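You operate a simulated robot arm through the tools that you are given. There is no shell and no other tool. Be economical: measure what you need, move in short steps, check, and stop when the job is done.

Carry out the task below with a simulated two-armed robot. There is one attempt and no reset: what you move stays moved.

Task
On the top of the washer lid, fold the green cloth in half, so that its two long edges meet.
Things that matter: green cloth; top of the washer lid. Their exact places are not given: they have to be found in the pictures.

The check looks at the end state, three seconds after you hand in, the way a careful person would. Anything else that was tipped, shoved, dropped, spilled or broken makes it a failure. A push-on lid holds only when it is set on centred and level and pressed home; a screw cap is set on level and turned clockwise until tight. Flat cloth is picked up by pressing the open fingertips on it (5 to 10 N) and closing them slowly along it; thin cloth reads only 2 to 8 mm in the jaws.

Robot
Two 7-joint arms with two-finger parallel grippers on one trunk, on a base that drives. Base frame: it is fixed to the floor where the robot stands at the start and does not move with it; the origin is under the middle of the robot, x ahead of it, y to its left, z up; the surface under the hand at the start is at about z = 0.916. Lengths are in m, angles in degrees, forces in N, time in s.
The left shoulder is at the start at [0.07, 0.133, 1.151], the right one opposite. With the tool pointing down near the work surface each hand reaches from about 0.18 to 0.64 m from the robot's upright axis, wherever it stands, measured 20 degrees to its own side. Places, roughly: top of the washer lid [0.5, -0.2, 0.9]. Payload 1.57 kg a hand.
The TCP of each hand is the grasp point between the finger pads, 0.03 m short of the fingertips. In the tool frame z runs along the fingers and y along their closing line. Largest opening 0.08 m; finger width 0.017, thickness 0.012; the body of the gripper, 0.04 by 0.082 m, starts 0.08 m behind the TCP.
Orientation is that of the tool frame in the base frame, as a unit quaternion [w, x, y, z]. With the fingers straight down and closing along the base's y, the tool's x points along the base's -x, its y along +y and its z along -z.

Tools
- The arms move only by the tool step_arm. It takes "left_steps", "right_steps" or both (then of equal length, played together; a hand with none holds still); each is a list of rows, each a list of 3 entries, a list of its own where there are three numbers: the shift along the tool's x, y, z in m, then the turn, a rotation vector about the tool's x, y, z in degrees, then the gripper command, from -1 (shut) to 1 (fully open), values between in proportion. In form: [[[dx, dy, dz], [rx, ry, rz], grip], ...]. A call has 1 to 12 rows; each row is the pose to reach, as a shift and turn from the pose commanded when the call began, along the tool's axes at that moment. Rows are played at 5 a second. More than 0.05 m and 8.6 degrees between two rows, or a gripper value outside its range, and nothing of the call is played. A pose out of reach is approached as far as the arm can. The call stops where the force on the tool passes 40 N (or 10 N more than at its start, if that is more) or the arm is blocked; 0.2 s more then pass. The fingers move at their own pace (about 0.153 m/s each) and stop on an object; they squeeze with about 26 N. The grip force told is the motor's: it shows also when the fingers shut on nothing. Time passes only in rows, and 0.2 s behind the last, so rows that repeat a pose let the fingers close. It gives the time, the measured TCP pose, the force on the tool (base axes), the opening and the grip force at its end, in the units of the frame above (readings bear some noise), with the torque about the TCP (base axes, N m) and any sound that the robot's microphone picked up.
- Cameras (640 x 400 px; columns grow to the right, rows downward): "scene" is now at [0.1171, -0.0248, 1.3658]; the picture's right is [-0.36, -0.93, 0.00], its down [-0.70, 0.27, -0.66] and it looks along [0.62, -0.24, -0.75] (base axes); focal length 259 px, centre (320, 200). "left" rides on the left gripper at [0.072, 0.007, -0.122] in its tool frame; the picture's right is [-0.09, 1.00, 0.00], its down [-0.84, -0.08, -0.54] and it looks along [-0.54, -0.05, 0.84] (tool axes); focal length 238 px, centre (320, 200). "right" rides on the right gripper at [0.072, -0.007, -0.122] in its tool frame; the picture's right is [0.09, 1.00, 0.00], its down [-0.84, 0.08, -0.54] and it looks along [-0.54, 0.05, 0.84] (tool axes); focal length 238 px, centre (320, 200).
- snapshot(camera): a new picture of that camera. It takes no simulated time.
- raise_lower(by): slides the trunk up (or, below 0, down) by that many m; the arms and the scene camera ride with it, the base frame stays. It gives what a move gives, with no picture.
- roll_base(legs): drives the robot by 1 to 6 legs, each [ahead, left, turn to the left] in m, m and degrees, along the robot's own axes; the way and the turn of a leg run together, so that a leg with both is an arc; at most 1.5 m and 180 degrees a leg. The arms and the cameras ride along, it lands a little off, and it stops where it bumps. It gives what a move gives.
- head_to(pan, tilt): turns the head with the scene camera to pan (to the left, within 86 degrees either way) and tilt (down, from -29 to 69), counted from straight ahead of the robot. It gives what a move gives.
- pixel_to_xyz(camera, pixels): for up to 12 pixels [column, row] of the newest picture of that camera ("zoom" is the newest enlarged one), the place [x, y, z] in the base frame of the surface seen there, good to about 0.002 m, but the place of the scene camera against the robot may be out by one fixed shift of up to 0.012 m in any direction. It takes no simulated time.
- close_up(camera, box): a new picture of the part [left, top, right, bottom] of that camera's present view, enlarged. It takes no simulated time.
- sign_off(): hands the job in; it is judged then, once.

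Go step by step. Measure first, check grasps and placings, and put right what went wrong. The budget is 80 turns and 62 pictures, counting those below and the enlarged ones. Unless the task says otherwise, let go and move clear before handing in, and close with one line.

The tools are called after ">>>" as name(argument=value, ...) on one line, values as JSON. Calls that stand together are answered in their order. step_arm: Moves the arms, as the interface text tells. Its arguments: {"type":"object","properties":{"left_steps":{"type":"array"},"right_steps":{"type":"array"}},"required":[]} The other tools are called the same way: raise_lower (by) slides the trunk up or down; roll_base (legs) drives the base; head_to (pan, tilt) turns the head that bears the scene camera; snapshot (camera) takes a picture; pixel_to_xyz (camera, pixels) gives the place of the surface under pixels of a picture; close_up (camera, box) takes an enlarged picture of a part of a camera's view; sign_off () hands the job in.

At the start:

```text
t: 0.0
left_tcp_pos: [0.3905, -0.0054, 1.0999]
left_tcp_rot: [-0.001, 0.0, 1.0, 0.0]
left_wrist_force: [0.6, 0.2, 0.0]
left_wrist_torque: [0.0, -0.03, -0.02]
left_grip_width: 0.0799
left_finger_force: 0.1
right_tcp_pos: [0.37, -0.3924, 1.0891]
right_tcp_rot: [0.0, 0.0, 1.0, 0.0]
right_wrist_force: [-0.4, -0.6, 0.6]
right_wrist_torque: [-0.03, 0.02, -0.01]
right_grip_width: 0.08
right_finger_force: 0.0
trunk travel left (down, up): [-0.725, 0.215]
robot x, y, heading: [0.0003, 0.0023, 0.0]
head pan, tilt: [-21.0, 48.7]
```

scene: 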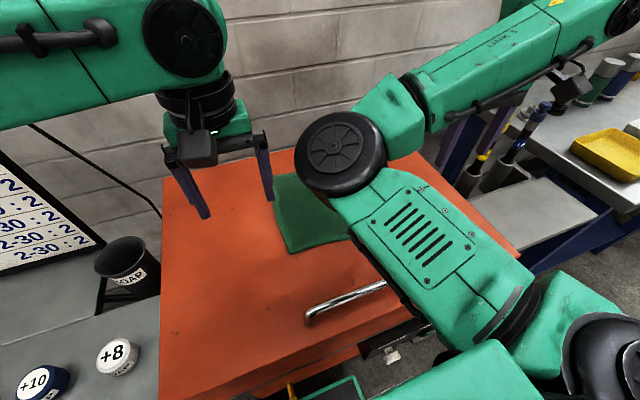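
right: 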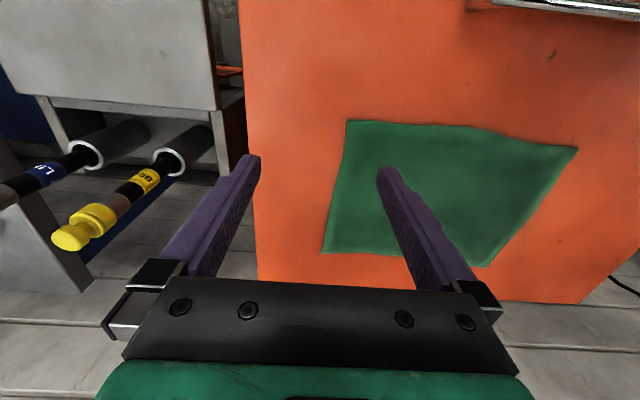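
left: 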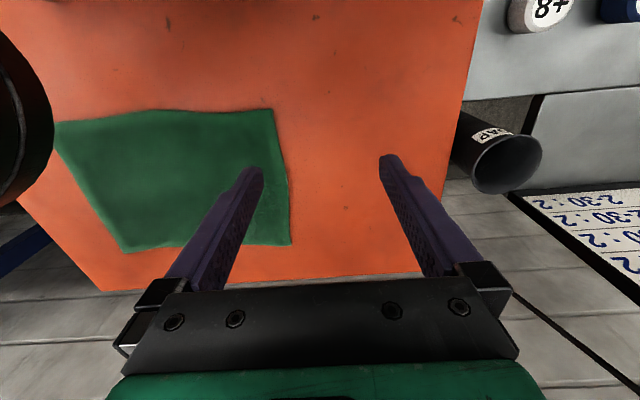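

The green cloth shows whole in the right picture, with corners near (347,121), (577,149), (487,267) and (323,252), and in the left one too. I'll measure these corners first.

>>> pixel_to_xyz(camera="right", pixels=[[349, 123], [574, 150], [486, 265], [325, 250], [460, 128], [450, 200], [300, 200], [300, 80], [340, 185], [535, 205]])

>>> pixel_to_xyz(camera="left", pixels=[[58, 125], [270, 112], [288, 243], [126, 249], [160, 180], [350, 180]])

```text
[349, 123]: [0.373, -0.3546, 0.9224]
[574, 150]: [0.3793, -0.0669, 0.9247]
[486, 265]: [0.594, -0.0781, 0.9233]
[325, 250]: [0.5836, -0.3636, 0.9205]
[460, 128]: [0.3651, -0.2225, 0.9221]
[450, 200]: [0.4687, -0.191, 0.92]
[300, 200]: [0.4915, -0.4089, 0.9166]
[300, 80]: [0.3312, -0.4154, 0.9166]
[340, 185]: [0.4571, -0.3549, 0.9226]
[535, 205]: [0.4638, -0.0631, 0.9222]
```

```text
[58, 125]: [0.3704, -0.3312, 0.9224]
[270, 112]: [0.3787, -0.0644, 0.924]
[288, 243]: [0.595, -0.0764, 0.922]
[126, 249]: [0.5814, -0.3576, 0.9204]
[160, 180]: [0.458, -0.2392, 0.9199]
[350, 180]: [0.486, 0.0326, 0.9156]
```

The cloth's long edges run along y at x≈0.37 and x≈0.59, with its ends at y≈-0.36 and -0.07. To reach the far edge with both hands I need to move right and perhaps ahead, so I'll check the floor clearance.

>>> head_to(pan=-30, tilt=69)

>>> snapshot(camera="scene")

>>> head_to(pan=-75, tilt=55)

>>> snapshot(camera="scene")

```text
t: 0.8
left_tcp_pos: [0.3897, -0.0057, 1.1006]
left_tcp_rot: [-0.001, 0.0, 1.0, 0.0]
left_wrist_force: [-0.4, 0.4, -0.4]
left_wrist_torque: [0.01, 0.02, 0.03]
left_grip_width: 0.0799
left_finger_force: 0.0
right_tcp_pos: [0.3704, -0.3925, 1.0887]
right_tcp_rot: [0.0, 0.0, 1.0, 0.0]
right_wrist_force: [-0.5, 0.5, -0.6]
right_wrist_torque: [-0.03, 0.01, -0.01]
right_grip_width: 0.0801
right_finger_force: 0.0
trunk travel left (down, up): [-0.725, 0.215]
robot x, y, heading: [-0.0007, -0.001, -0.2]
head pan, tilt: [-30.0, 68.8]
```

```text
58 pictures are left
```

scene: 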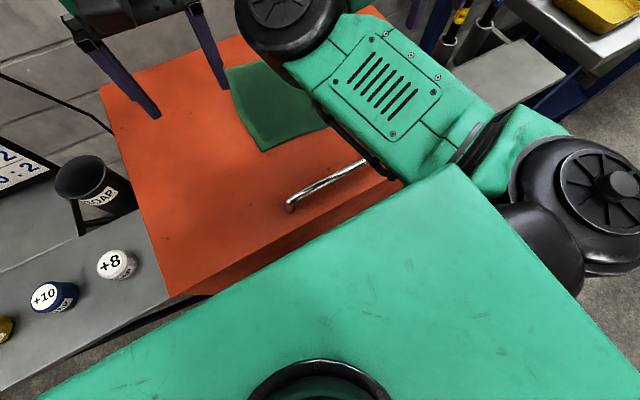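

```text
t: 1.9
left_tcp_pos: [0.3901, -0.005, 1.1002]
left_tcp_rot: [0.0, 0.0, 1.0, 0.0]
left_wrist_force: [0.0, -0.3, -0.2]
left_wrist_torque: [-0.02, -0.03, -0.03]
left_grip_width: 0.08
left_finger_force: 0.0
right_tcp_pos: [0.3698, -0.3924, 1.0888]
right_tcp_rot: [0.0, 0.0, 1.0, 0.0]
right_wrist_force: [0.5, -1.0, -0.3]
right_wrist_torque: [0.0, -0.03, -0.01]
right_grip_width: 0.08
right_finger_force: 0.0
trunk travel left (down, up): [-0.725, 0.215]
robot x, y, heading: [-0.0, 0.0003, 0.1]
head pan, tilt: [-75.0, 55.0]
```

```text
57 pictures are left
```

scene: 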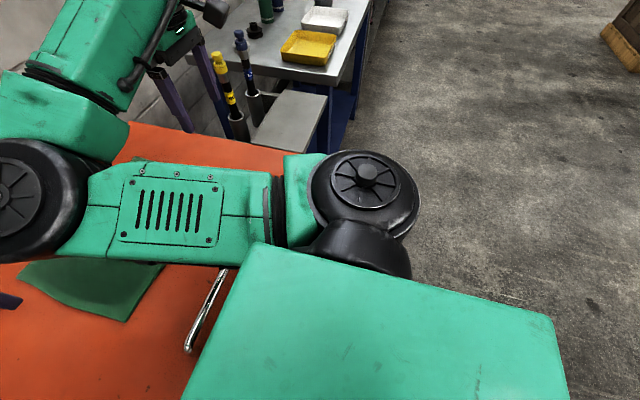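

The floor to the right is clear. I'll measure the right-hand table, the bottles and the arm elbow before shifting sideways.

>>> pixel_to_xyz(camera="scene", pixels=[[330, 84], [240, 36], [218, 56], [325, 92], [270, 150], [365, 172], [60, 160], [190, 350], [220, 300], [172, 60], [285, 152]])

```text
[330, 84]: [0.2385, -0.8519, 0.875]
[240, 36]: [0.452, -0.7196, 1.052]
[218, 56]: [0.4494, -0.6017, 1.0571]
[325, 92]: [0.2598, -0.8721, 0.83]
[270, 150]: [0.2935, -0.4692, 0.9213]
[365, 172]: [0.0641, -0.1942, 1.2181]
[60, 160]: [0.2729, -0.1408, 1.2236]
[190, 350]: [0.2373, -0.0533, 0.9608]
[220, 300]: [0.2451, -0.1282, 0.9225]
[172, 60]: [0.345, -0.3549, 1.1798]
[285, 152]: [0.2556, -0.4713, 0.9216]
```

The bottle tops reach (0.45,-0.60,1.06), so I'll bring the right hand in and up before rolling the base right.

>>> step_arm(right_steps=[[[0, 0.04, -0.02], [0, 0, 0], 1], [[0, 0.08, -0.04], [0, 0, 0], 1], [[0, 0.11, -0.06], [0, 0, 0], 1], [[0, 0.11, -0.06], [0, 0, 0], 1]])

>>> roll_base(legs=[[0, -0.2, 0]])

>>> head_to(pan=0, tilt=50)

>>> snapshot(camera="scene")

>>> snapshot(camera="right")

```text
t: 3.0
left_tcp_pos: [0.3907, -0.0048, 1.0998]
left_tcp_rot: [0.0, 0.001, 1.0, 0.001]
left_wrist_force: [-0.6, 0.1, 0.1]
left_wrist_torque: [0.0, 0.01, -0.02]
left_grip_width: 0.0802
left_finger_force: 0.1
right_tcp_pos: [0.4093, -0.368, 1.1498]
right_tcp_rot: [0.0, 0.0, 1.0, -0.001]
right_wrist_force: [0.2, 0.4, -0.8]
right_wrist_torque: [-0.03, -0.02, 0.03]
right_grip_width: 0.0801
right_finger_force: 0.0
right hand out of reach, approached as far as the arm can: row 1, 2, 3, 4
trunk travel left (down, up): [-0.725, 0.215]
robot x, y, heading: [0.0011, -0.0011, -0.1]
head pan, tilt: [-75.0, 55.0]
```

```text
t: 4.6
left_tcp_pos: [0.3888, -0.2071, 1.1006]
left_tcp_rot: [0.001, 0.0, 1.0, -0.001]
left_wrist_force: [-0.3, 1.3, -0.4]
left_wrist_torque: [0.02, 0.01, -0.01]
left_grip_width: 0.08
left_finger_force: 0.0
right_tcp_pos: [0.4084, -0.5712, 1.1465]
right_tcp_rot: [0.0, -0.001, 1.0, -0.001]
right_wrist_force: [-0.5, 0.5, -0.2]
right_wrist_torque: [0.0, 0.0, 0.0]
right_grip_width: 0.08
right_finger_force: 0.0
trunk travel left (down, up): [-0.725, 0.215]
robot x, y, heading: [0.0022, -0.2032, 0.0]
head pan, tilt: [-75.0, 55.0]
```

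```text
t: 6.0
left_tcp_pos: [0.3897, -0.2092, 1.0999]
left_tcp_rot: [0.0, 0.0, 1.0, 0.0]
left_wrist_force: [0.8, 0.0, 0.3]
left_wrist_torque: [0.02, 0.01, 0.0]
left_grip_width: 0.0799
left_finger_force: 0.0
right_tcp_pos: [0.408, -0.573, 1.1481]
right_tcp_rot: [0.0, 0.0, 1.0, 0.001]
right_wrist_force: [0.2, -0.8, 0.1]
right_wrist_torque: [0.01, 0.0, 0.01]
right_grip_width: 0.0797
right_finger_force: 0.2
trunk travel left (down, up): [-0.725, 0.215]
robot x, y, heading: [-0.0003, -0.2052, -0.1]
head pan, tilt: [0.0, 50.0]
```

```text
56 pictures are left
```

scene: 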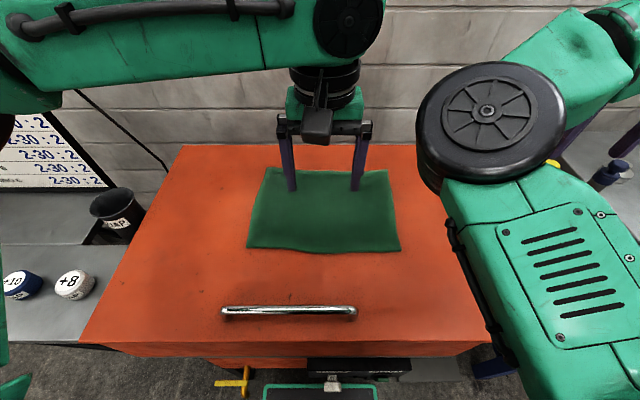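

```text
55 pictures are left
```

right: 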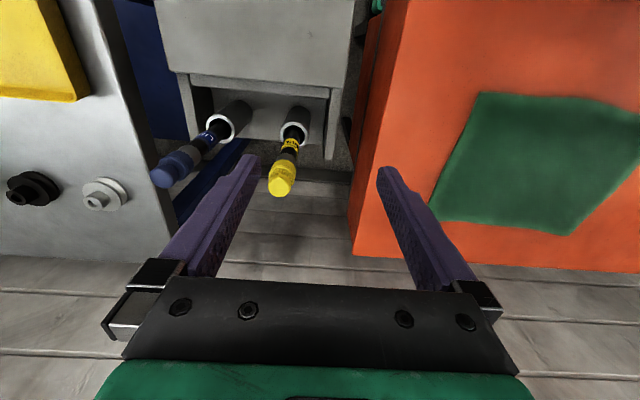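

Both hands are clear of everything, and the right one refused the upward part of the last move. I'll bring both over the cloth's far corners while turning each tool about 90° so it closes along x, with the cameras outward.

>>> step_arm(left_steps=[[[-0.02, 0.015, 0], [0, 0, 8], 1], [[-0.04, 0.03, 0], [0, 0, 16], 1], [[-0.06, 0.045, 0], [0, 0, 24], 1], [[-0.08, 0.06, 0], [0, 0, 32], 1], [[-0.1, 0.075, 0], [0, 0, 40], 1], [[-0.12, 0.09, 0.01], [0, 0, 48], 1], [[-0.14, 0.105, 0.02], [0, 0, 56], 1], [[-0.16, 0.115, 0.03], [0, 0, 64], 1], [[-0.17, 0.115, 0.04], [0, 0, 72], 1], [[-0.17, 0.115, 0.04], [0, 0, 80], 1], [[-0.17, 0.115, 0.04], [0, 0, 88], 1], [[-0.17, 0.115, 0.04], [0, 0, 90], 1]], right_steps=[[[0, 0.03, 0], [0, 0, -8], 1], [[0, 0.06, 0], [0, 0, -16], 1], [[-0.02, 0.09, 0], [0, 0, -24], 1], [[-0.04, 0.12, 0], [0, 0, -32], 1], [[-0.06, 0.15, 0], [0, 0, -40], 1], [[-0.08, 0.18, 0.01], [0, 0, -48], 1], [[-0.1, 0.21, 0.03], [0, 0, -56], 1], [[-0.12, 0.23, 0.05], [0, 0, -64], 1], [[-0.14, 0.23, 0.07], [0, 0, -72], 1], [[-0.15, 0.23, 0.09], [0, 0, -80], 1], [[-0.15, 0.23, 0.09], [0, 0, -88], 1], [[-0.15, 0.23, 0.09], [0, 0, -90], 1]])

>>> snapshot(camera="scene")

```text
t: 8.6
left_tcp_pos: [0.5599, -0.0955, 1.0588]
left_tcp_rot: [0.0, 0.708, 0.706, -0.001]
left_wrist_force: [-0.2, 0.7, -0.4]
left_wrist_torque: [-0.01, -0.04, -0.02]
left_grip_width: 0.08
left_finger_force: 0.0
right_tcp_pos: [0.5831, -0.3477, 1.0595]
right_tcp_rot: [0.0, 0.708, -0.707, 0.0]
right_wrist_force: [-1.0, -0.9, 0.8]
right_wrist_torque: [-0.01, 0.03, 0.0]
right_grip_width: 0.08
right_finger_force: 0.0
right hand out of reach, approached as far as the arm can: row 1, 2, 3, 4, 5, 6, 7, 8, 9, 10, 11, 12
trunk travel left (down, up): [-0.725, 0.215]
robot x, y, heading: [-0.0021, -0.2065, -0.1]
head pan, tilt: [0.0, 50.0]
```

```text
54 pictures are left
```

scene: 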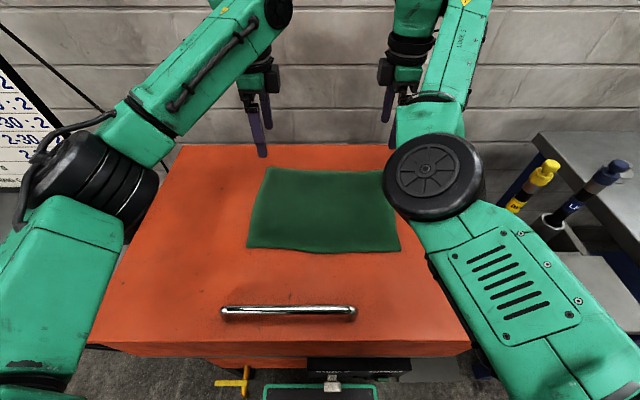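

Both hands are over the far corners with the right rotation; the right one landed at x=0.583 and is flagged as limited. I'll probe the right arm's reach lower and nearer, and check the view.

>>> step_arm(right_steps=[[[0, 0, 0.03], [0, 0, 0], 1], [[0, 0, 0.06], [0, 0, 0], 1], [[0, 0, 0.06], [0, 0, 0], 1]], left_steps=[[[0, 0, 0.03], [0, 0, 0], 1], [[0, 0, 0.06], [0, 0, 0], 1], [[0, 0, 0.06], [0, 0, 0], 1]])

>>> snapshot(camera="right")

>>> snapshot(camera="left")

```text
t: 9.4
left_tcp_pos: [0.5595, -0.0944, 0.9992]
left_tcp_rot: [0.0, 0.707, 0.707, 0.0]
left_wrist_force: [0.7, 0.1, -0.5]
left_wrist_torque: [0.0, 0.01, 0.02]
left_grip_width: 0.0801
left_finger_force: 0.0
right_tcp_pos: [0.581, -0.3484, 0.9963]
right_tcp_rot: [-0.001, 0.707, -0.707, 0.001]
right_wrist_force: [-0.2, -0.3, 0.0]
right_wrist_torque: [-0.01, 0.0, -0.02]
right_grip_width: 0.0802
right_finger_force: 0.1
trunk travel left (down, up): [-0.725, 0.215]
robot x, y, heading: [0.0024, -0.2065, -0.0]
head pan, tilt: [0.0, 50.0]
```

```text
53 pictures are left
```

right: 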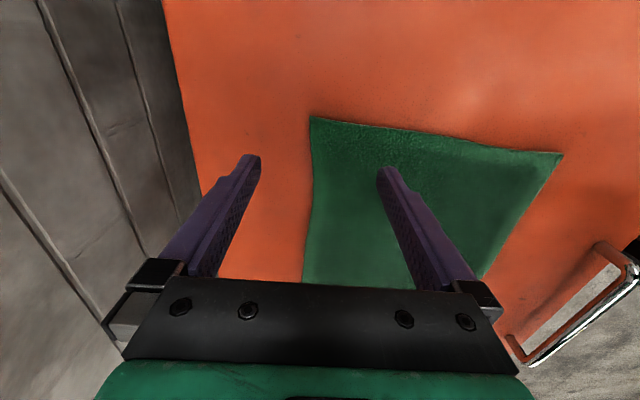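

```text
52 pictures are left
```

left: 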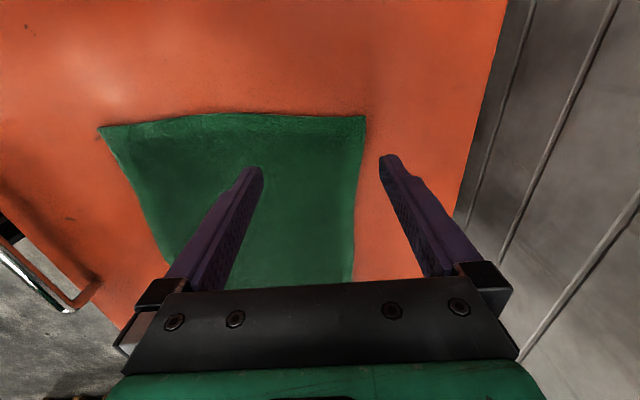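

The right arm is fine lower down. I'll measure the far edge precisely where the fingers will land: right picture x≈310, left picture x≈358.

>>> pixel_to_xyz(camera="right", pixels=[[313, 122], [311, 180], [309, 230], [306, 270], [260, 240]])

>>> pixel_to_xyz(camera="left", pixels=[[363, 120], [359, 180], [355, 230], [352, 268], [400, 100]])

```text
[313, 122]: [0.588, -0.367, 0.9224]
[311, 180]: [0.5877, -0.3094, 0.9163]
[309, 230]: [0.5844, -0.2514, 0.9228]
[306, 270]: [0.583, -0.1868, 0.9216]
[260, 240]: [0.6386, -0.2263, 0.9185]
```

```text
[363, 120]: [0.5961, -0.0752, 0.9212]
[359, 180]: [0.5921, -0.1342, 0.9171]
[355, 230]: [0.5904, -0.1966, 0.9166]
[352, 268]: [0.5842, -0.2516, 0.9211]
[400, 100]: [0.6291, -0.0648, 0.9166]
```

The far edge runs from x≈0.595 (left) to 0.588 (right). I'll put each outer finger on the edge with a 0.06 m opening and descend to just above the cloth.

>>> step_arm(left_steps=[[[0, 0, 0.015], [0, 0, 0], 0.5], [[0, 0, 0.03], [0, 0, 0], 0.5], [[0, 0, 0.039], [0, 0, 0], 0.5], [[0, 0, 0.039], [0, 0, 0], 0.5]], right_steps=[[[0, 0.015, 0.01], [0, 0, 0], 0.5], [[0, 0.029, 0.025], [0, 0, 0], 0.5], [[0, 0.029, 0.036], [0, 0, 0], 0.5], [[0, 0.029, 0.036], [0, 0, 0], 0.5]])

>>> snapshot(camera="right")

>>> snapshot(camera="left")

```text
t: 10.4
left_tcp_pos: [0.5595, -0.0937, 0.9619]
left_tcp_rot: [0.0, 0.707, 0.708, 0.0]
left_wrist_force: [0.1, 0.5, -0.2]
left_wrist_torque: [0.0, -0.02, 0.04]
left_grip_width: 0.0596
left_finger_force: 0.0
right_tcp_pos: [0.5654, -0.3476, 0.9563]
right_tcp_rot: [0.0, 0.707, -0.707, 0.0]
right_wrist_force: [-0.3, -0.5, -0.2]
right_wrist_torque: [-0.02, -0.01, -0.02]
right_grip_width: 0.0599
right_finger_force: 0.0
right hand out of reach, approached as far as the arm can: row 1, 2, 3, 4
trunk travel left (down, up): [-0.725, 0.215]
robot x, y, heading: [0.0012, -0.2013, -0.1]
head pan, tilt: [0.0, 50.0]
```

```text
51 pictures are left
```

right: 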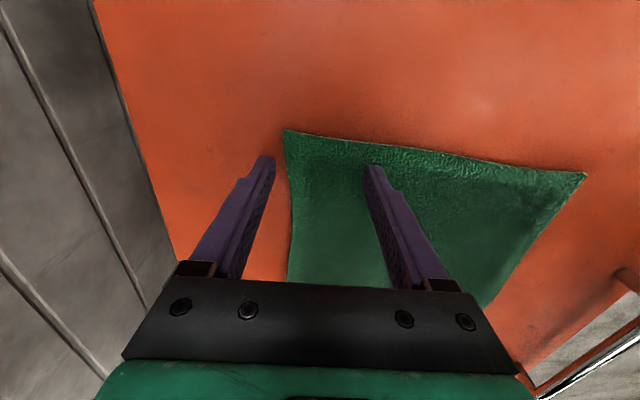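

```text
50 pictures are left
```

left: 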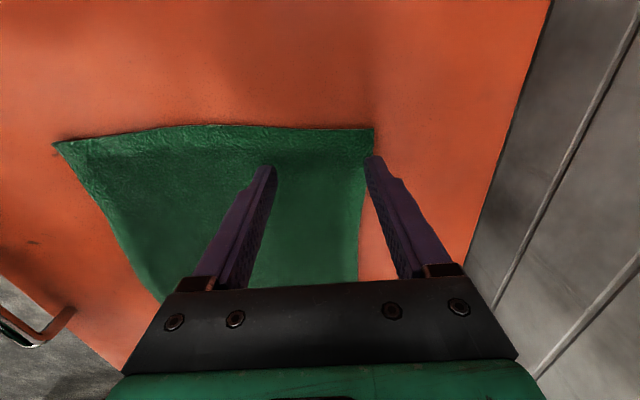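

The left is placed well, but the right stalled at x=0.565, short of the commanded 0.552, which looks like a joint limit. I'll lift the right, turn it back toward neutral and see how near it can come.

>>> step_arm(right_steps=[[[0, 0, -0.02], [0, 0, 8], 1], [[0, 0, -0.04], [0, 0, 16], 1], [[0, 0, -0.04], [0, 0, 24], 1], [[0, 0, -0.04], [0, 0, 32], 1], [[0, 0, -0.04], [0, 0, 40], 1], [[0, 0, -0.04], [0, 0, 48], 1], [[0, 0, -0.04], [0, 0, 56], 1], [[0, 0, -0.04], [0, 0, 64], 1], [[0, 0, -0.04], [0, 0, 72], 1], [[0, 0, -0.04], [0, 0, 80], 1], [[0, 0, -0.04], [0, 0, 88], 1], [[0, 0, -0.04], [0, 0, 90], 1]])

>>> step_arm(right_steps=[[[0.02, 0, 0], [0, 0, 0], 1], [[0.04, 0, 0], [0, 0, 0], 1], [[0.06, 0, 0], [0, 0, 0], 1], [[0.06, 0, 0], [0, 0, 0], 1]])

>>> snapshot(camera="scene")

```text
t: 13.0
left_tcp_pos: [0.5602, -0.0947, 0.9612]
left_tcp_rot: [0.0, 0.707, 0.707, 0.0]
left_wrist_force: [0.2, 0.3, -1.2]
left_wrist_torque: [0.0, 0.03, -0.02]
left_grip_width: 0.0601
left_finger_force: 0.1
right_tcp_pos: [0.5776, -0.3483, 0.9961]
right_tcp_rot: [0.0, 0.001, 1.0, -0.001]
right_wrist_force: [0.0, 0.4, -0.5]
right_wrist_torque: [0.01, -0.02, -0.03]
right_grip_width: 0.0799
right_finger_force: 0.0
right hand out of reach, approached as far as the arm can: row 1, 2, 3, 4, 5, 6, 7, 8, 9, 10, 11, 12
trunk travel left (down, up): [-0.725, 0.215]
robot x, y, heading: [0.0007, -0.2049, 0.2]
head pan, tilt: [0.0, 50.0]
```

```text
t: 14.0
left_tcp_pos: [0.5606, -0.0971, 0.9608]
left_tcp_rot: [0.0, 0.707, 0.708, 0.0]
left_wrist_force: [-0.1, -0.8, -0.1]
left_wrist_torque: [0.0, 0.02, 0.01]
left_grip_width: 0.06
left_finger_force: 0.0
right_tcp_pos: [0.5723, -0.3575, 0.981]
right_tcp_rot: [-0.001, -0.001, 1.0, 0.0]
right_wrist_force: [0.6, 0.5, -0.5]
right_wrist_torque: [0.01, -0.01, -0.01]
right_grip_width: 0.0797
right_finger_force: 0.0
right hand out of reach, approached as far as the arm can: row 1, 2, 3, 4
trunk travel left (down, up): [-0.725, 0.215]
robot x, y, heading: [-0.0002, -0.2044, 0.3]
head pan, tilt: [0.0, 50.0]
```

```text
49 pictures are left
```

scene: 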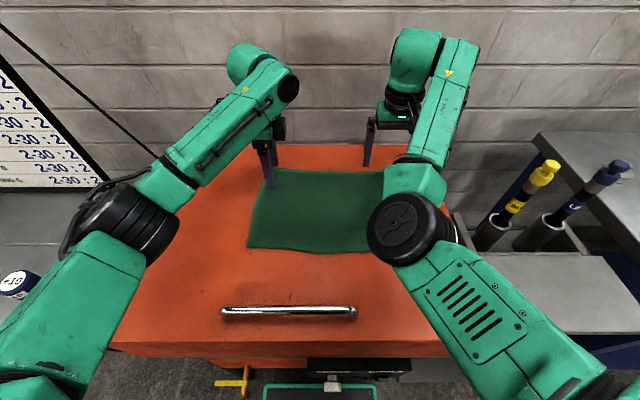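

The right arm is limited at about 0.5 m from its shoulder however the wrist is turned. So I'll back the base off 4 cm to put both hands in range, and later carry the fold itself by driving the base back.

>>> step_arm(left_steps=[[[0, 0, -0.03], [0, 0, 0], 0.5], [[0, 0, -0.03], [0, 0, 0], 0.5], [[0, 0, -0.03], [0, 0, 0], 0.5], [[0, 0, -0.03], [0, 0, 0], 0.5], [[0, 0, -0.03], [0, 0, 0], 0.5], [[0, 0, -0.03], [0, 0, 0], 0.5], [[0, 0, -0.03], [0, 0, 0], 0.5], [[0, 0, -0.03], [0, 0, 0], 0.5], [[0, 0, -0.03], [0, 0, 0], 0.5], [[0, 0, -0.03], [0, 0, 0], 0.5], [[0, 0, -0.03], [0, 0, 0], 0.5], [[0, 0, -0.03], [0, 0, 0], 0.5]], right_steps=[[[-0.02, 0, -0.01], [0, 0, -8], 1], [[-0.02, 0, -0.01], [0, 0, -16], 1], [[-0.02, 0, -0.01], [0, 0, -24], 1], [[-0.02, 0, -0.01], [0, 0, -32], 1], [[-0.02, 0, -0.01], [0, 0, -40], 1], [[-0.02, 0, -0.01], [0, 0, -48], 1], [[-0.02, 0, -0.01], [0, 0, -56], 1], [[-0.02, 0, -0.01], [0, 0, -64], 1], [[-0.02, 0, -0.01], [0, 0, -72], 1], [[-0.02, 0, -0.01], [0, 0, -80], 1], [[-0.02, 0, -0.01], [0, 0, -88], 0.5], [[-0.02, 0, -0.01], [0, 0, -90], 0.5]])

>>> roll_base(legs=[[-0.04, 0, 0]])

```text
t: 16.6
left_tcp_pos: [0.5599, -0.0935, 0.991]
left_tcp_rot: [0.0, 0.707, 0.707, 0.0]
left_wrist_force: [0.7, 1.3, -0.3]
left_wrist_torque: [-0.01, 0.01, 0.0]
left_grip_width: 0.0599
left_finger_force: 0.1
right_tcp_pos: [0.5944, -0.358, 0.9934]
right_tcp_rot: [-0.001, 0.708, -0.706, 0.001]
right_wrist_force: [0.5, 0.3, -0.7]
right_wrist_torque: [-0.02, 0.03, 0.03]
right_grip_width: 0.0602
right_finger_force: 0.0
trunk travel left (down, up): [-0.725, 0.215]
robot x, y, heading: [-0.0027, -0.2036, -0.1]
head pan, tilt: [0.0, 50.0]
```

```text
t: 17.5
left_tcp_pos: [0.5236, -0.0939, 0.9887]
left_tcp_rot: [-0.002, 0.707, 0.707, -0.002]
left_wrist_force: [0.4, -0.3, 0.1]
left_wrist_torque: [-0.01, -0.01, -0.03]
left_grip_width: 0.0604
left_finger_force: 0.1
right_tcp_pos: [0.5589, -0.3588, 0.9891]
right_tcp_rot: [-0.002, -0.706, 0.708, 0.003]
right_wrist_force: [1.0, -0.2, 0.0]
right_wrist_torque: [-0.01, 0.04, 0.0]
right_grip_width: 0.0601
right_finger_force: 0.0
trunk travel left (down, up): [-0.725, 0.215]
robot x, y, heading: [-0.0422, -0.2036, -0.1]
head pan, tilt: [0.0, 50.0]
```

Both hands are in range. I'll centre them on the grasp spots and descend to near contact.

>>> step_arm(left_steps=[[[0, 0.02, 0], [0, 0, 0], 0.5], [[0, 0.036, 0], [0, 0, 0], 0.5], [[0, 0.036, 0.02], [0, 0, 0], 0.5], [[0, 0.036, 0.034], [0, 0, 0], 0.5], [[0, 0.036, 0.034], [0, 0, 0], 0.5]], right_steps=[[[-0.006, 0.004, 0], [0, 0, 0], 0.5], [[-0.012, 0.007, 0], [0, 0, 0], 0.5], [[-0.012, 0.007, 0.02], [0, 0, 0], 0.5], [[-0.012, 0.007, 0.034], [0, 0, 0], 0.5], [[-0.012, 0.007, 0.034], [0, 0, 0], 0.5]])

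>>> snapshot(camera="right")

>>> snapshot(camera="left")

```text
t: 18.7
left_tcp_pos: [0.5553, -0.0925, 0.9583]
left_tcp_rot: [0.0, 0.707, 0.707, 0.0]
left_wrist_force: [0.7, 0.9, 0.0]
left_wrist_torque: [-0.03, -0.02, 0.02]
left_grip_width: 0.0602
left_finger_force: 0.1
right_tcp_pos: [0.5463, -0.3458, 0.9571]
right_tcp_rot: [0.001, -0.706, 0.708, 0.001]
right_wrist_force: [-0.2, 1.1, 0.2]
right_wrist_torque: [-0.02, -0.01, 0.0]
right_grip_width: 0.0597
right_finger_force: 0.1
trunk travel left (down, up): [-0.725, 0.215]
robot x, y, heading: [-0.0407, -0.2023, -0.2]
head pan, tilt: [0.0, 50.0]
```

```text
48 pictures are left
```

right: 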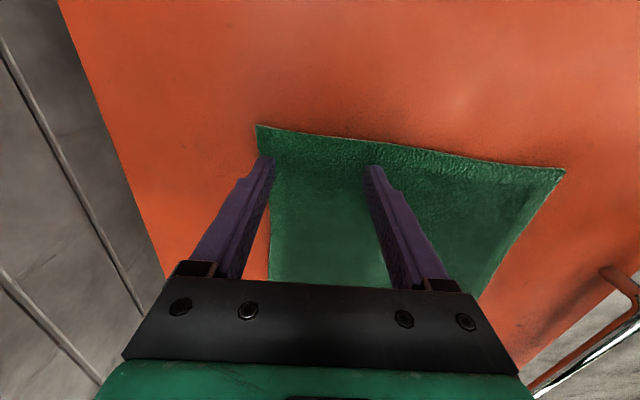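

```text
47 pictures are left
```

left: 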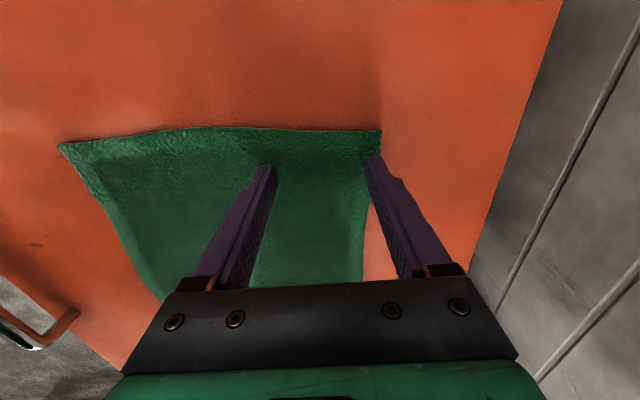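

Each far finger straddles the far edge and the near finger is on the cloth. I'll lower in small steps to feel for contact.

>>> step_arm(left_steps=[[[0, 0, 0.003], [0, 0, 0], 0.5], [[0, 0, 0.006], [0, 0, 0], 0.5], [[0, 0, 0.006], [0, 0, 0], 0.5]], right_steps=[[[0, 0, 0.003], [0, 0, 0], 0.5], [[0, 0, 0.005], [0, 0, 0], 0.5], [[0, 0, 0.005], [0, 0, 0], 0.5]])

```text
t: 19.5
left_tcp_pos: [0.5561, -0.0933, 0.9514]
left_tcp_rot: [0.0, 0.708, 0.706, 0.001]
left_wrist_force: [0.2, -0.8, -0.1]
left_wrist_torque: [-0.03, 0.0, -0.01]
left_grip_width: 0.0598
left_finger_force: 0.2
right_tcp_pos: [0.5475, -0.3464, 0.9501]
right_tcp_rot: [-0.001, -0.706, 0.708, -0.001]
right_wrist_force: [0.2, 0.5, 0.1]
right_wrist_torque: [0.03, -0.01, 0.01]
right_grip_width: 0.0599
right_finger_force: 0.0
trunk travel left (down, up): [-0.725, 0.215]
robot x, y, heading: [-0.0397, -0.2049, -0.1]
head pan, tilt: [0.0, 50.0]
```

No contact force yet, so I'll go another 3 mm.

>>> step_arm(left_steps=[[[0, 0, 0.002], [0, 0, 0], 0.5], [[0, 0, 0.0035], [0, 0, 0], 0.5], [[0, 0, 0.0035], [0, 0, 0], 0.5]], right_steps=[[[0, 0, 0.002], [0, 0, 0], 0.5], [[0, 0, 0.003], [0, 0, 0], 0.5], [[0, 0, 0.003], [0, 0, 0], 0.5]])

```text
t: 20.3
left_tcp_pos: [0.5553, -0.0938, 0.9488]
left_tcp_rot: [0.001, 0.707, 0.708, 0.001]
left_wrist_force: [1.4, 0.7, 8.5]
left_wrist_torque: [0.03, 0.01, -0.01]
left_grip_width: 0.06
left_finger_force: 0.0
right_tcp_pos: [0.5476, -0.3472, 0.9499]
right_tcp_rot: [0.0, 0.707, -0.707, 0.002]
right_wrist_force: [1.1, 0.1, 2.4]
right_wrist_torque: [0.02, -0.01, -0.01]
right_grip_width: 0.06
right_finger_force: 0.0
trunk travel left (down, up): [-0.725, 0.215]
robot x, y, heading: [-0.0395, -0.205, -0.0]
head pan, tilt: [0.0, 50.0]
```

Left reads 8.5 N and right 2.4 N, so I'll press the right about 1 mm more and close both slowly along the cloth.

>>> step_arm(left_steps=[[[0, 0, 0], [0, 0, 0], 0.5], [[0, 0, 0], [0, 0, 0], 0.35], [[0, 0, 0], [0, 0, 0], 0.2], [[0, 0, 0], [0, 0, 0], 0.05], [[0, 0, 0], [0, 0, 0], -0.1], [[0, 0, 0], [0, 0, 0], -0.25], [[0, 0, 0], [0, 0, 0], -0.4], [[0, 0, 0], [0, 0, 0], -0.55], [[0, 0, 0], [0, 0, 0], -0.7], [[0, 0, 0], [0, 0, 0], -0.85], [[0, 0, 0], [0, 0, 0], -1], [[0, 0, 0], [0, 0, 0], -1]], right_steps=[[[0, 0, 0.0012], [0, 0, 0], 0.5], [[0, 0, 0.0012], [0, 0, 0], 0.35], [[0, 0, 0.0012], [0, 0, 0], 0.2], [[0, 0, 0.0012], [0, 0, 0], 0.05], [[0, 0, 0.0012], [0, 0, 0], -0.1], [[0, 0, 0.0012], [0, 0, 0], -0.25], [[0, 0, 0.0012], [0, 0, 0], -0.4], [[0, 0, 0.0012], [0, 0, 0], -0.55], [[0, 0, 0.0012], [0, 0, 0], -0.7], [[0, 0, 0.0012], [0, 0, 0], -0.85], [[0, 0, 0.0012], [0, 0, 0], -1], [[0, 0, 0.0012], [0, 0, 0], -1]])

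>>> snapshot(camera="right")

>>> snapshot(camera="left")

>>> snapshot(camera="scene")

```text
t: 22.9
left_tcp_pos: [0.5531, -0.0948, 0.9491]
left_tcp_rot: [0.001, 0.708, 0.706, 0.0]
left_wrist_force: [-0.4, -0.2, 6.8]
left_wrist_torque: [0.03, 0.0, 0.01]
left_grip_width: 0.0064
left_finger_force: 26.0
right_tcp_pos: [0.5466, -0.346, 0.9501]
right_tcp_rot: [0.001, -0.706, 0.708, -0.001]
right_wrist_force: [0.7, -0.2, 6.1]
right_wrist_torque: [0.0, 0.03, 0.05]
right_grip_width: 0.0063
right_finger_force: 25.4
trunk travel left (down, up): [-0.725, 0.215]
robot x, y, heading: [-0.0362, -0.2022, 0.1]
head pan, tilt: [0.0, 50.0]
```

```text
46 pictures are left
```

right: 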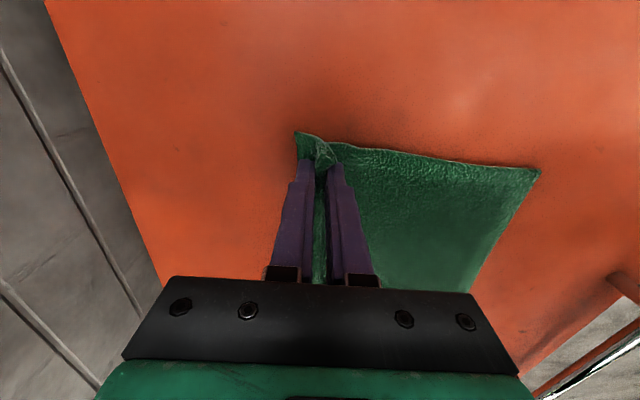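

```text
45 pictures are left
```

left: 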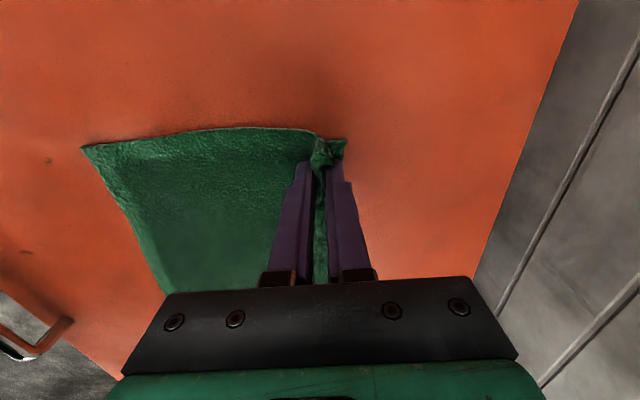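

```text
44 pictures are left
```

scene: 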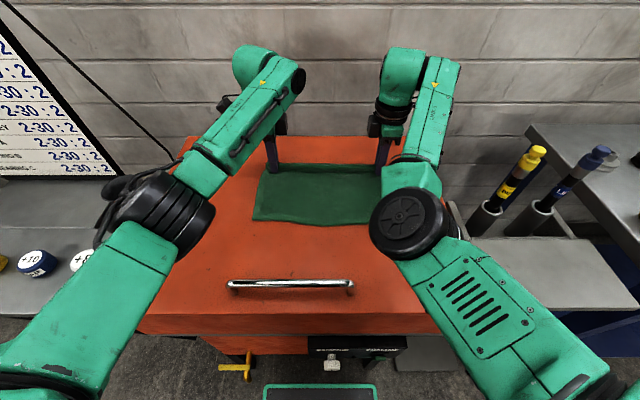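

Both hands read about 6.4 mm with a ridge of cloth between the fingers, so both hold it. I'll lift 7 cm slowly.

>>> step_arm(left_steps=[[[0, 0, -0.01], [0, 0, 0], -1], [[0, 0, -0.02], [0, 0, 0], -1], [[0, 0, -0.03], [0, 0, 0], -1], [[0, 0, -0.04], [0, 0, 0], -1], [[0, 0, -0.05], [0, 0, 0], -1], [[0, 0, -0.06], [0, 0, 0], -1], [[0, 0, -0.07], [0, 0, 0], -1], [[0, 0, -0.07], [0, 0, 0], -1]], right_steps=[[[0, 0, -0.01], [0, 0, 0], -1], [[0, 0, -0.02], [0, 0, 0], -1], [[0, 0, -0.03], [0, 0, 0], -1], [[0, 0, -0.04], [0, 0, 0], -1], [[0, 0, -0.05], [0, 0, 0], -1], [[0, 0, -0.06], [0, 0, 0], -1], [[0, 0, -0.07], [0, 0, 0], -1], [[0, 0, -0.07], [0, 0, 0], -1]])

>>> snapshot(camera="right")

>>> snapshot(camera="scene")

```text
t: 24.7
left_tcp_pos: [0.5544, -0.0947, 1.0195]
left_tcp_rot: [0.0, 0.707, 0.707, -0.001]
left_wrist_force: [0.7, -0.1, 0.8]
left_wrist_torque: [-0.02, 0.01, -0.02]
left_grip_width: 0.0059
left_finger_force: 25.9
right_tcp_pos: [0.5494, -0.3457, 1.0177]
right_tcp_rot: [0.0, -0.706, 0.708, 0.001]
right_wrist_force: [-0.6, -0.1, -0.9]
right_wrist_torque: [-0.01, 0.02, 0.04]
right_grip_width: 0.0058
right_finger_force: 25.3
trunk travel left (down, up): [-0.725, 0.215]
robot x, y, heading: [-0.0402, -0.2047, -0.0]
head pan, tilt: [0.0, 50.0]
```

```text
43 pictures are left
```

right: 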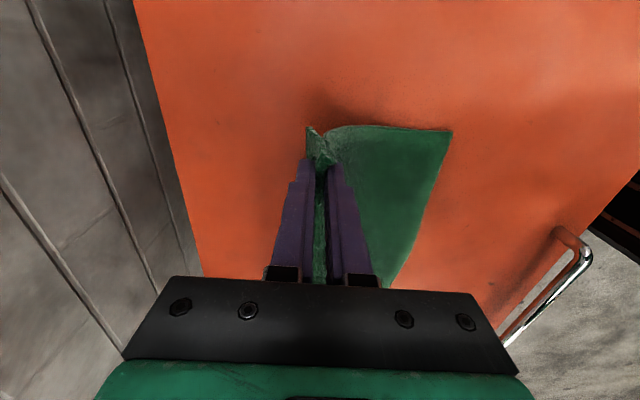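

```text
42 pictures are left
```

scene: 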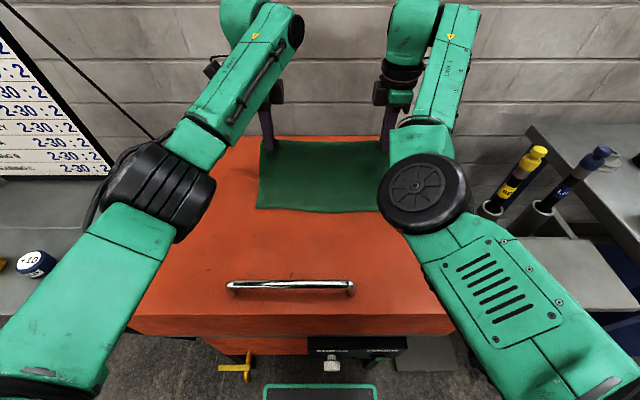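

The cloth lifts with both hands. The near edge seems to have crept from row 220 to 210, so I'll measure it.

>>> pixel_to_xyz(camera="scene", pixels=[[258, 206], [290, 209], [320, 210], [350, 210], [372, 209], [310, 180], [310, 150], [230, 288]])

>>> pixel_to_xyz(camera="right", pixels=[[448, 133], [438, 170], [425, 210], [405, 250], [390, 280]])

```text
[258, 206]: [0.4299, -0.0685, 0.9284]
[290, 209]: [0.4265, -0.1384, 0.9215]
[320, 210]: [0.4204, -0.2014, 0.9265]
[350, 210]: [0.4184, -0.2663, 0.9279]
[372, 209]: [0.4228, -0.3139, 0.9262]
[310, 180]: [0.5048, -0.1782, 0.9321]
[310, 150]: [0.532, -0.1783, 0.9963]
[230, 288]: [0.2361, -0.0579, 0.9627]
```

```text
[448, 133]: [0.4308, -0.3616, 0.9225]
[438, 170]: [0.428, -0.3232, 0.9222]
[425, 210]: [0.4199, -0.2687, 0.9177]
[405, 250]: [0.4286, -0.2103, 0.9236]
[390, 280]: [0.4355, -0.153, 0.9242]
```

The near edge slid to x≈0.425, and each pinch holds a deep ridge that would leave a turned-back hem after the fold. I'll set the cloth down, open slowly, and re-grip with a narrower bite right at the edge.

>>> step_arm(left_steps=[[[0, 0, 0.012], [0, 0, 0], -1], [[0, 0, 0.025], [0, 0, 0], -1], [[0, 0, 0.038], [0, 0, 0], -1], [[0, 0, 0.05], [0, 0, 0], -1], [[0, 0, 0.06], [0, 0, 0], -1], [[0, 0, 0.068], [0, 0, 0], -1], [[0, 0, 0.068], [0, 0, 0], -0.7], [[0, 0, 0.068], [0, 0, 0], -0.3], [[0, 0, 0.068], [0, 0, 0], 0.1], [[0, 0, 0.068], [0, 0, 0], 0.5], [[0, 0, 0.05], [0, 0, 0], 0.5], [[0, 0, 0.03], [0, 0, 0], 0.5]], right_steps=[[[0, 0, 0.012], [0, 0, 0], -1], [[0, 0, 0.025], [0, 0, 0], -1], [[0, 0, 0.038], [0, 0, 0], -1], [[0, 0, 0.05], [0, 0, 0], -1], [[0, 0, 0.06], [0, 0, 0], -1], [[0, 0, 0.068], [0, 0, 0], -1], [[0, 0, 0.068], [0, 0, 0], -0.7], [[0, 0, 0.068], [0, 0, 0], -0.3], [[0, 0, 0.068], [0, 0, 0], 0.1], [[0, 0, 0.068], [0, 0, 0], 0.5], [[0, 0, 0.05], [0, 0, 0], 0.5], [[0, 0, 0.03], [0, 0, 0], 0.5]])

>>> snapshot(camera="right")

>>> snapshot(camera="left")

```text
t: 27.3
left_tcp_pos: [0.554, -0.0947, 0.9887]
left_tcp_rot: [0.0, 0.708, 0.707, 0.001]
left_wrist_force: [-0.9, -0.4, 1.4]
left_wrist_torque: [0.0, -0.03, -0.01]
left_grip_width: 0.0602
left_finger_force: 0.1
right_tcp_pos: [0.5464, -0.3467, 0.9908]
right_tcp_rot: [0.001, -0.707, 0.707, 0.0]
right_wrist_force: [-0.4, 0.3, 0.3]
right_wrist_torque: [0.01, -0.01, 0.01]
right_grip_width: 0.0601
right_finger_force: 0.0
trunk travel left (down, up): [-0.725, 0.215]
robot x, y, heading: [-0.0372, -0.2026, 0.1]
head pan, tilt: [0.0, 50.0]
```

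```text
41 pictures are left
```

right: 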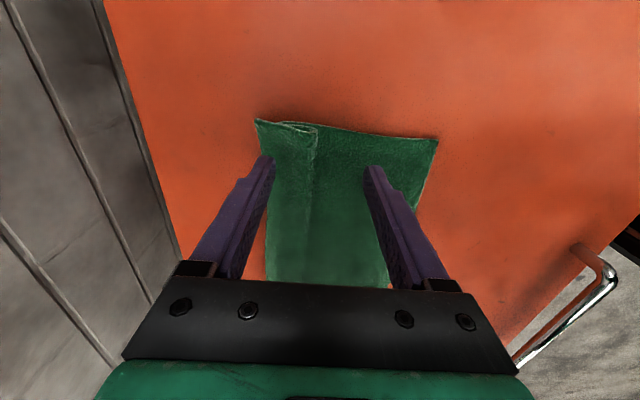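

```text
40 pictures are left
```

left: 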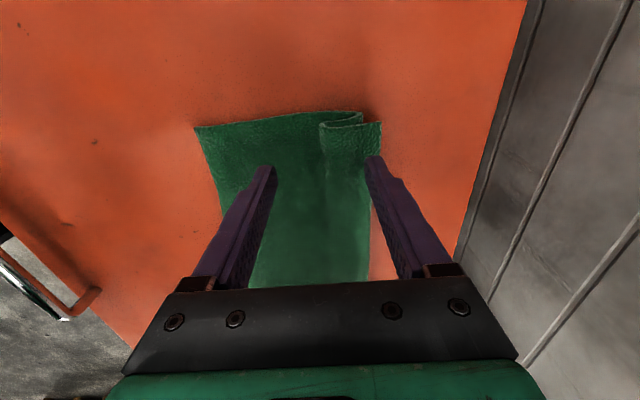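

The cloth doesn't spring back: a Z-pleat remains near the far edge. I'll zoom in to see how it lies.

>>> close_up(camera="left", box=[180, 90, 420, 240])

>>> close_up(camera="right", box=[220, 90, 460, 240])

```text
2.67 times, centred on (300, 165) of left
```

zoom: 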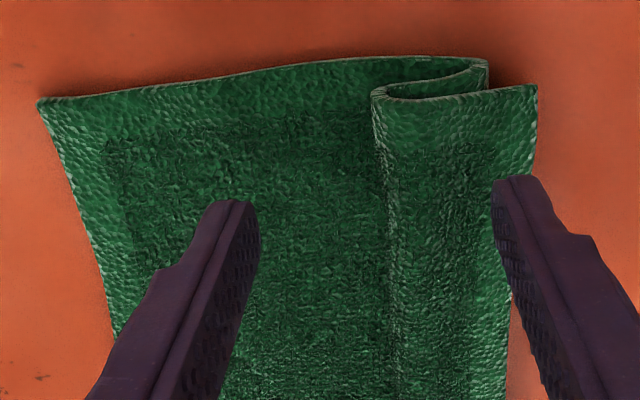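

```text
2.67 times, centred on (340, 165) of right
```

zoom: 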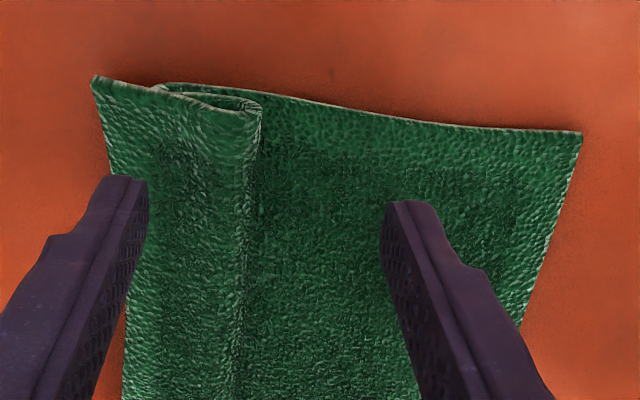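

The pleat lies with the far-edge flap on top, so lifting the edge itself will unroll it. I'll measure the edge, lip and near edge.

>>> pixel_to_xyz(camera="zoom", pixels=[[98, 85], [110, 140], [122, 350], [250, 115], [245, 300], [165, 88], [576, 138], [535, 280], [180, 200]])

>>> pixel_to_xyz(camera="left", pixels=[[378, 126], [371, 200], [368, 260], [324, 130], [330, 220], [358, 117], [197, 130], [245, 255]])

```text
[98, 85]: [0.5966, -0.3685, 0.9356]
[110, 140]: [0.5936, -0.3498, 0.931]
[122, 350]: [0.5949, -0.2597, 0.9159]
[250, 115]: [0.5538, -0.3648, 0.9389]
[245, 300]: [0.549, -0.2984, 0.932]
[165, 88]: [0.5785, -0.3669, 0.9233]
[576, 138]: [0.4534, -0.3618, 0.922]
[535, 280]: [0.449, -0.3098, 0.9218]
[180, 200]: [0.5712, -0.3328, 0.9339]
```

```text
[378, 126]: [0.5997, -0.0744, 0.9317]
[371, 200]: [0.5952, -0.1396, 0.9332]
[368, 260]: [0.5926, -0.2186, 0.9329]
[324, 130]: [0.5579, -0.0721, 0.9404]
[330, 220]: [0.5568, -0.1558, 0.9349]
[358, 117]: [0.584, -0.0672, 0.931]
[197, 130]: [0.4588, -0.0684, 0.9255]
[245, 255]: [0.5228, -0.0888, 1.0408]
```

The flap's edge is at x≈0.597 with its lip at 0.555. I'll nudge the base 2 cm ahead for reach, then set a narrow 22 mm bite with the outer finger just beyond the edge.

>>> roll_base(legs=[[0.022, 0, 0]])

```text
t: 28.1
left_tcp_pos: [0.5749, -0.0941, 0.9904]
left_tcp_rot: [0.001, 0.708, 0.706, 0.002]
left_wrist_force: [0.1, -0.3, 0.8]
left_wrist_torque: [0.01, -0.01, -0.01]
left_grip_width: 0.0598
left_finger_force: 0.1
right_tcp_pos: [0.5675, -0.348, 0.992]
right_tcp_rot: [0.002, -0.706, 0.708, -0.001]
right_wrist_force: [-0.4, 0.3, 0.0]
right_wrist_torque: [0.0, -0.07, -0.02]
right_grip_width: 0.0601
right_finger_force: 0.0
trunk travel left (down, up): [-0.725, 0.215]
robot x, y, heading: [-0.0145, -0.2042, -0.1]
head pan, tilt: [0.0, 50.0]
```

Now I'll close to 22 mm, shift out to the edge, and hover just above the flap to check.

>>> step_arm(left_steps=[[[0, 0.006, 0], [0, 0, 0], 0], [[0, 0.013, 0], [0, 0, 0], -0.45], [[0, 0.013, 0.01], [0, 0, 0], -0.45], [[0, 0.013, 0.017], [0, 0, 0], -0.45], [[0, 0.013, 0.017], [0, 0, 0], -0.45]], right_steps=[[[0, -0.008, 0], [0, 0, 0], 0], [[0, -0.0165, 0], [0, 0, 0], -0.45], [[0, -0.0165, 0.01], [0, 0, 0], -0.45], [[0, -0.0165, 0.018], [0, 0, 0], -0.45], [[0, -0.0165, 0.018], [0, 0, 0], -0.45]])

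>>> close_up(camera="left", box=[180, 90, 420, 240])

>>> close_up(camera="right", box=[220, 90, 460, 240])

```text
t: 29.3
left_tcp_pos: [0.5912, -0.0962, 0.9717]
left_tcp_rot: [0.0, 0.708, 0.706, 0.0]
left_wrist_force: [-0.3, 0.5, -0.1]
left_wrist_torque: [0.03, -0.01, -0.03]
left_grip_width: 0.0219
left_finger_force: 0.1
right_tcp_pos: [0.5867, -0.3487, 0.9719]
right_tcp_rot: [0.0, 0.707, -0.707, 0.0]
right_wrist_force: [0.0, -0.2, 0.1]
right_wrist_torque: [0.01, -0.02, 0.02]
right_grip_width: 0.022
right_finger_force: 0.0
trunk travel left (down, up): [-0.725, 0.215]
robot x, y, heading: [-0.0225, -0.2031, -0.1]
head pan, tilt: [0.0, 50.0]
```

```text
2.67 times, centred on (300, 165) of left
```

zoom: 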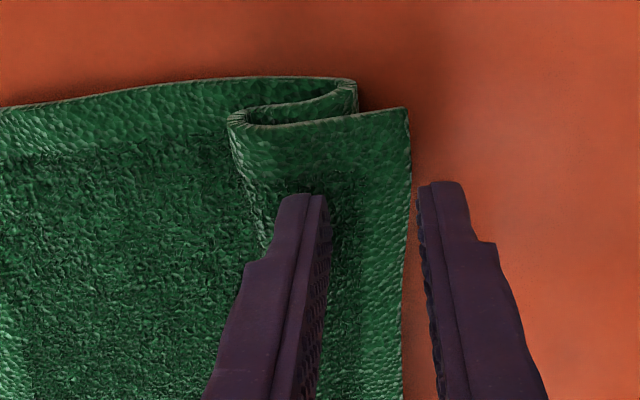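

```text
2.67 times, centred on (340, 165) of right
```

zoom: 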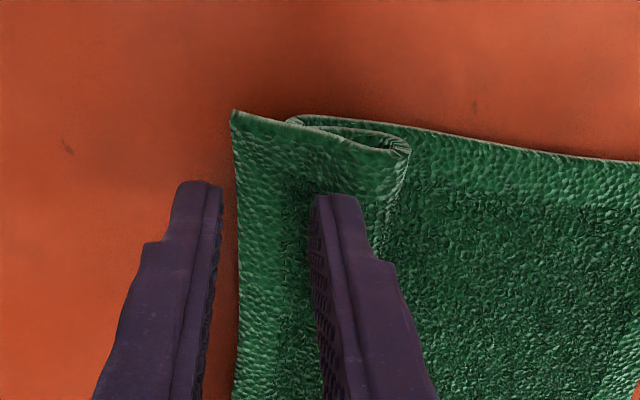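

The outer fingers sit just outside the raised edge and the inner ones are over the flap. I'll lower until there is light contact.

>>> step_arm(left_steps=[[[0, 0, 0.004], [0, 0, 0], -0.45], [[0, 0, 0.008], [0, 0, 0], -0.45], [[0, 0, 0.012], [0, 0, 0], -0.45], [[0, 0, 0.012], [0, 0, 0], -0.45]], right_steps=[[[0, 0, 0.004], [0, 0, 0], -0.45], [[0, 0, 0.008], [0, 0, 0], -0.45], [[0, 0, 0.012], [0, 0, 0], -0.45], [[0, 0, 0.012], [0, 0, 0], -0.45]])

```text
t: 30.3
left_tcp_pos: [0.5903, -0.0947, 0.9604]
left_tcp_rot: [0.001, 0.709, 0.705, -0.001]
left_wrist_force: [0.2, -0.4, 1.1]
left_wrist_torque: [-0.05, 0.01, 0.01]
left_grip_width: 0.0219
left_finger_force: 0.0
right_tcp_pos: [0.5878, -0.3478, 0.9587]
right_tcp_rot: [0.0, -0.706, 0.708, -0.001]
right_wrist_force: [0.6, -0.3, 0.2]
right_wrist_torque: [0.01, 0.0, 0.01]
right_grip_width: 0.0219
right_finger_force: 0.1
trunk travel left (down, up): [-0.725, 0.215]
robot x, y, heading: [-0.0173, -0.208, -0.2]
head pan, tilt: [0.0, 50.0]
```

>>> step_arm(left_steps=[[[0, 0, 0.002], [0, 0, 0], -0.45], [[0, 0, 0.0035], [0, 0, 0], -0.45], [[0, 0, 0.0035], [0, 0, 0], -0.45]], right_steps=[[[0, 0, 0.002], [0, 0, 0], -0.45], [[0, 0, 0.0035], [0, 0, 0], -0.45], [[0, 0, 0.0035], [0, 0, 0], -0.45]])

>>> close_up(camera="left", box=[180, 90, 420, 240])

```text
t: 31.1
left_tcp_pos: [0.5907, -0.0935, 0.9557]
left_tcp_rot: [0.001, 0.708, 0.706, 0.001]
left_wrist_force: [-0.2, 0.1, 3.2]
left_wrist_torque: [-0.02, 0.07, -0.01]
left_grip_width: 0.022
left_finger_force: 0.1
right_tcp_pos: [0.5857, -0.3487, 0.9572]
right_tcp_rot: [-0.001, -0.707, 0.708, 0.001]
right_wrist_force: [0.2, -0.3, 2.5]
right_wrist_torque: [0.02, 0.02, 0.0]
right_grip_width: 0.0215
right_finger_force: 0.1
trunk travel left (down, up): [-0.725, 0.215]
robot x, y, heading: [-0.0177, -0.2048, -0.1]
head pan, tilt: [0.0, 50.0]
```

```text
2.67 times, centred on (300, 165) of left
```

zoom: 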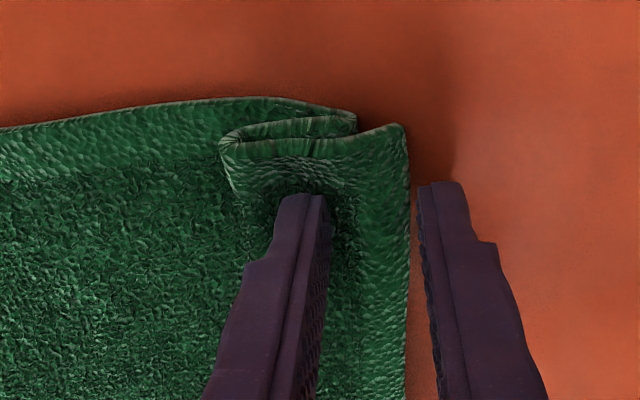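

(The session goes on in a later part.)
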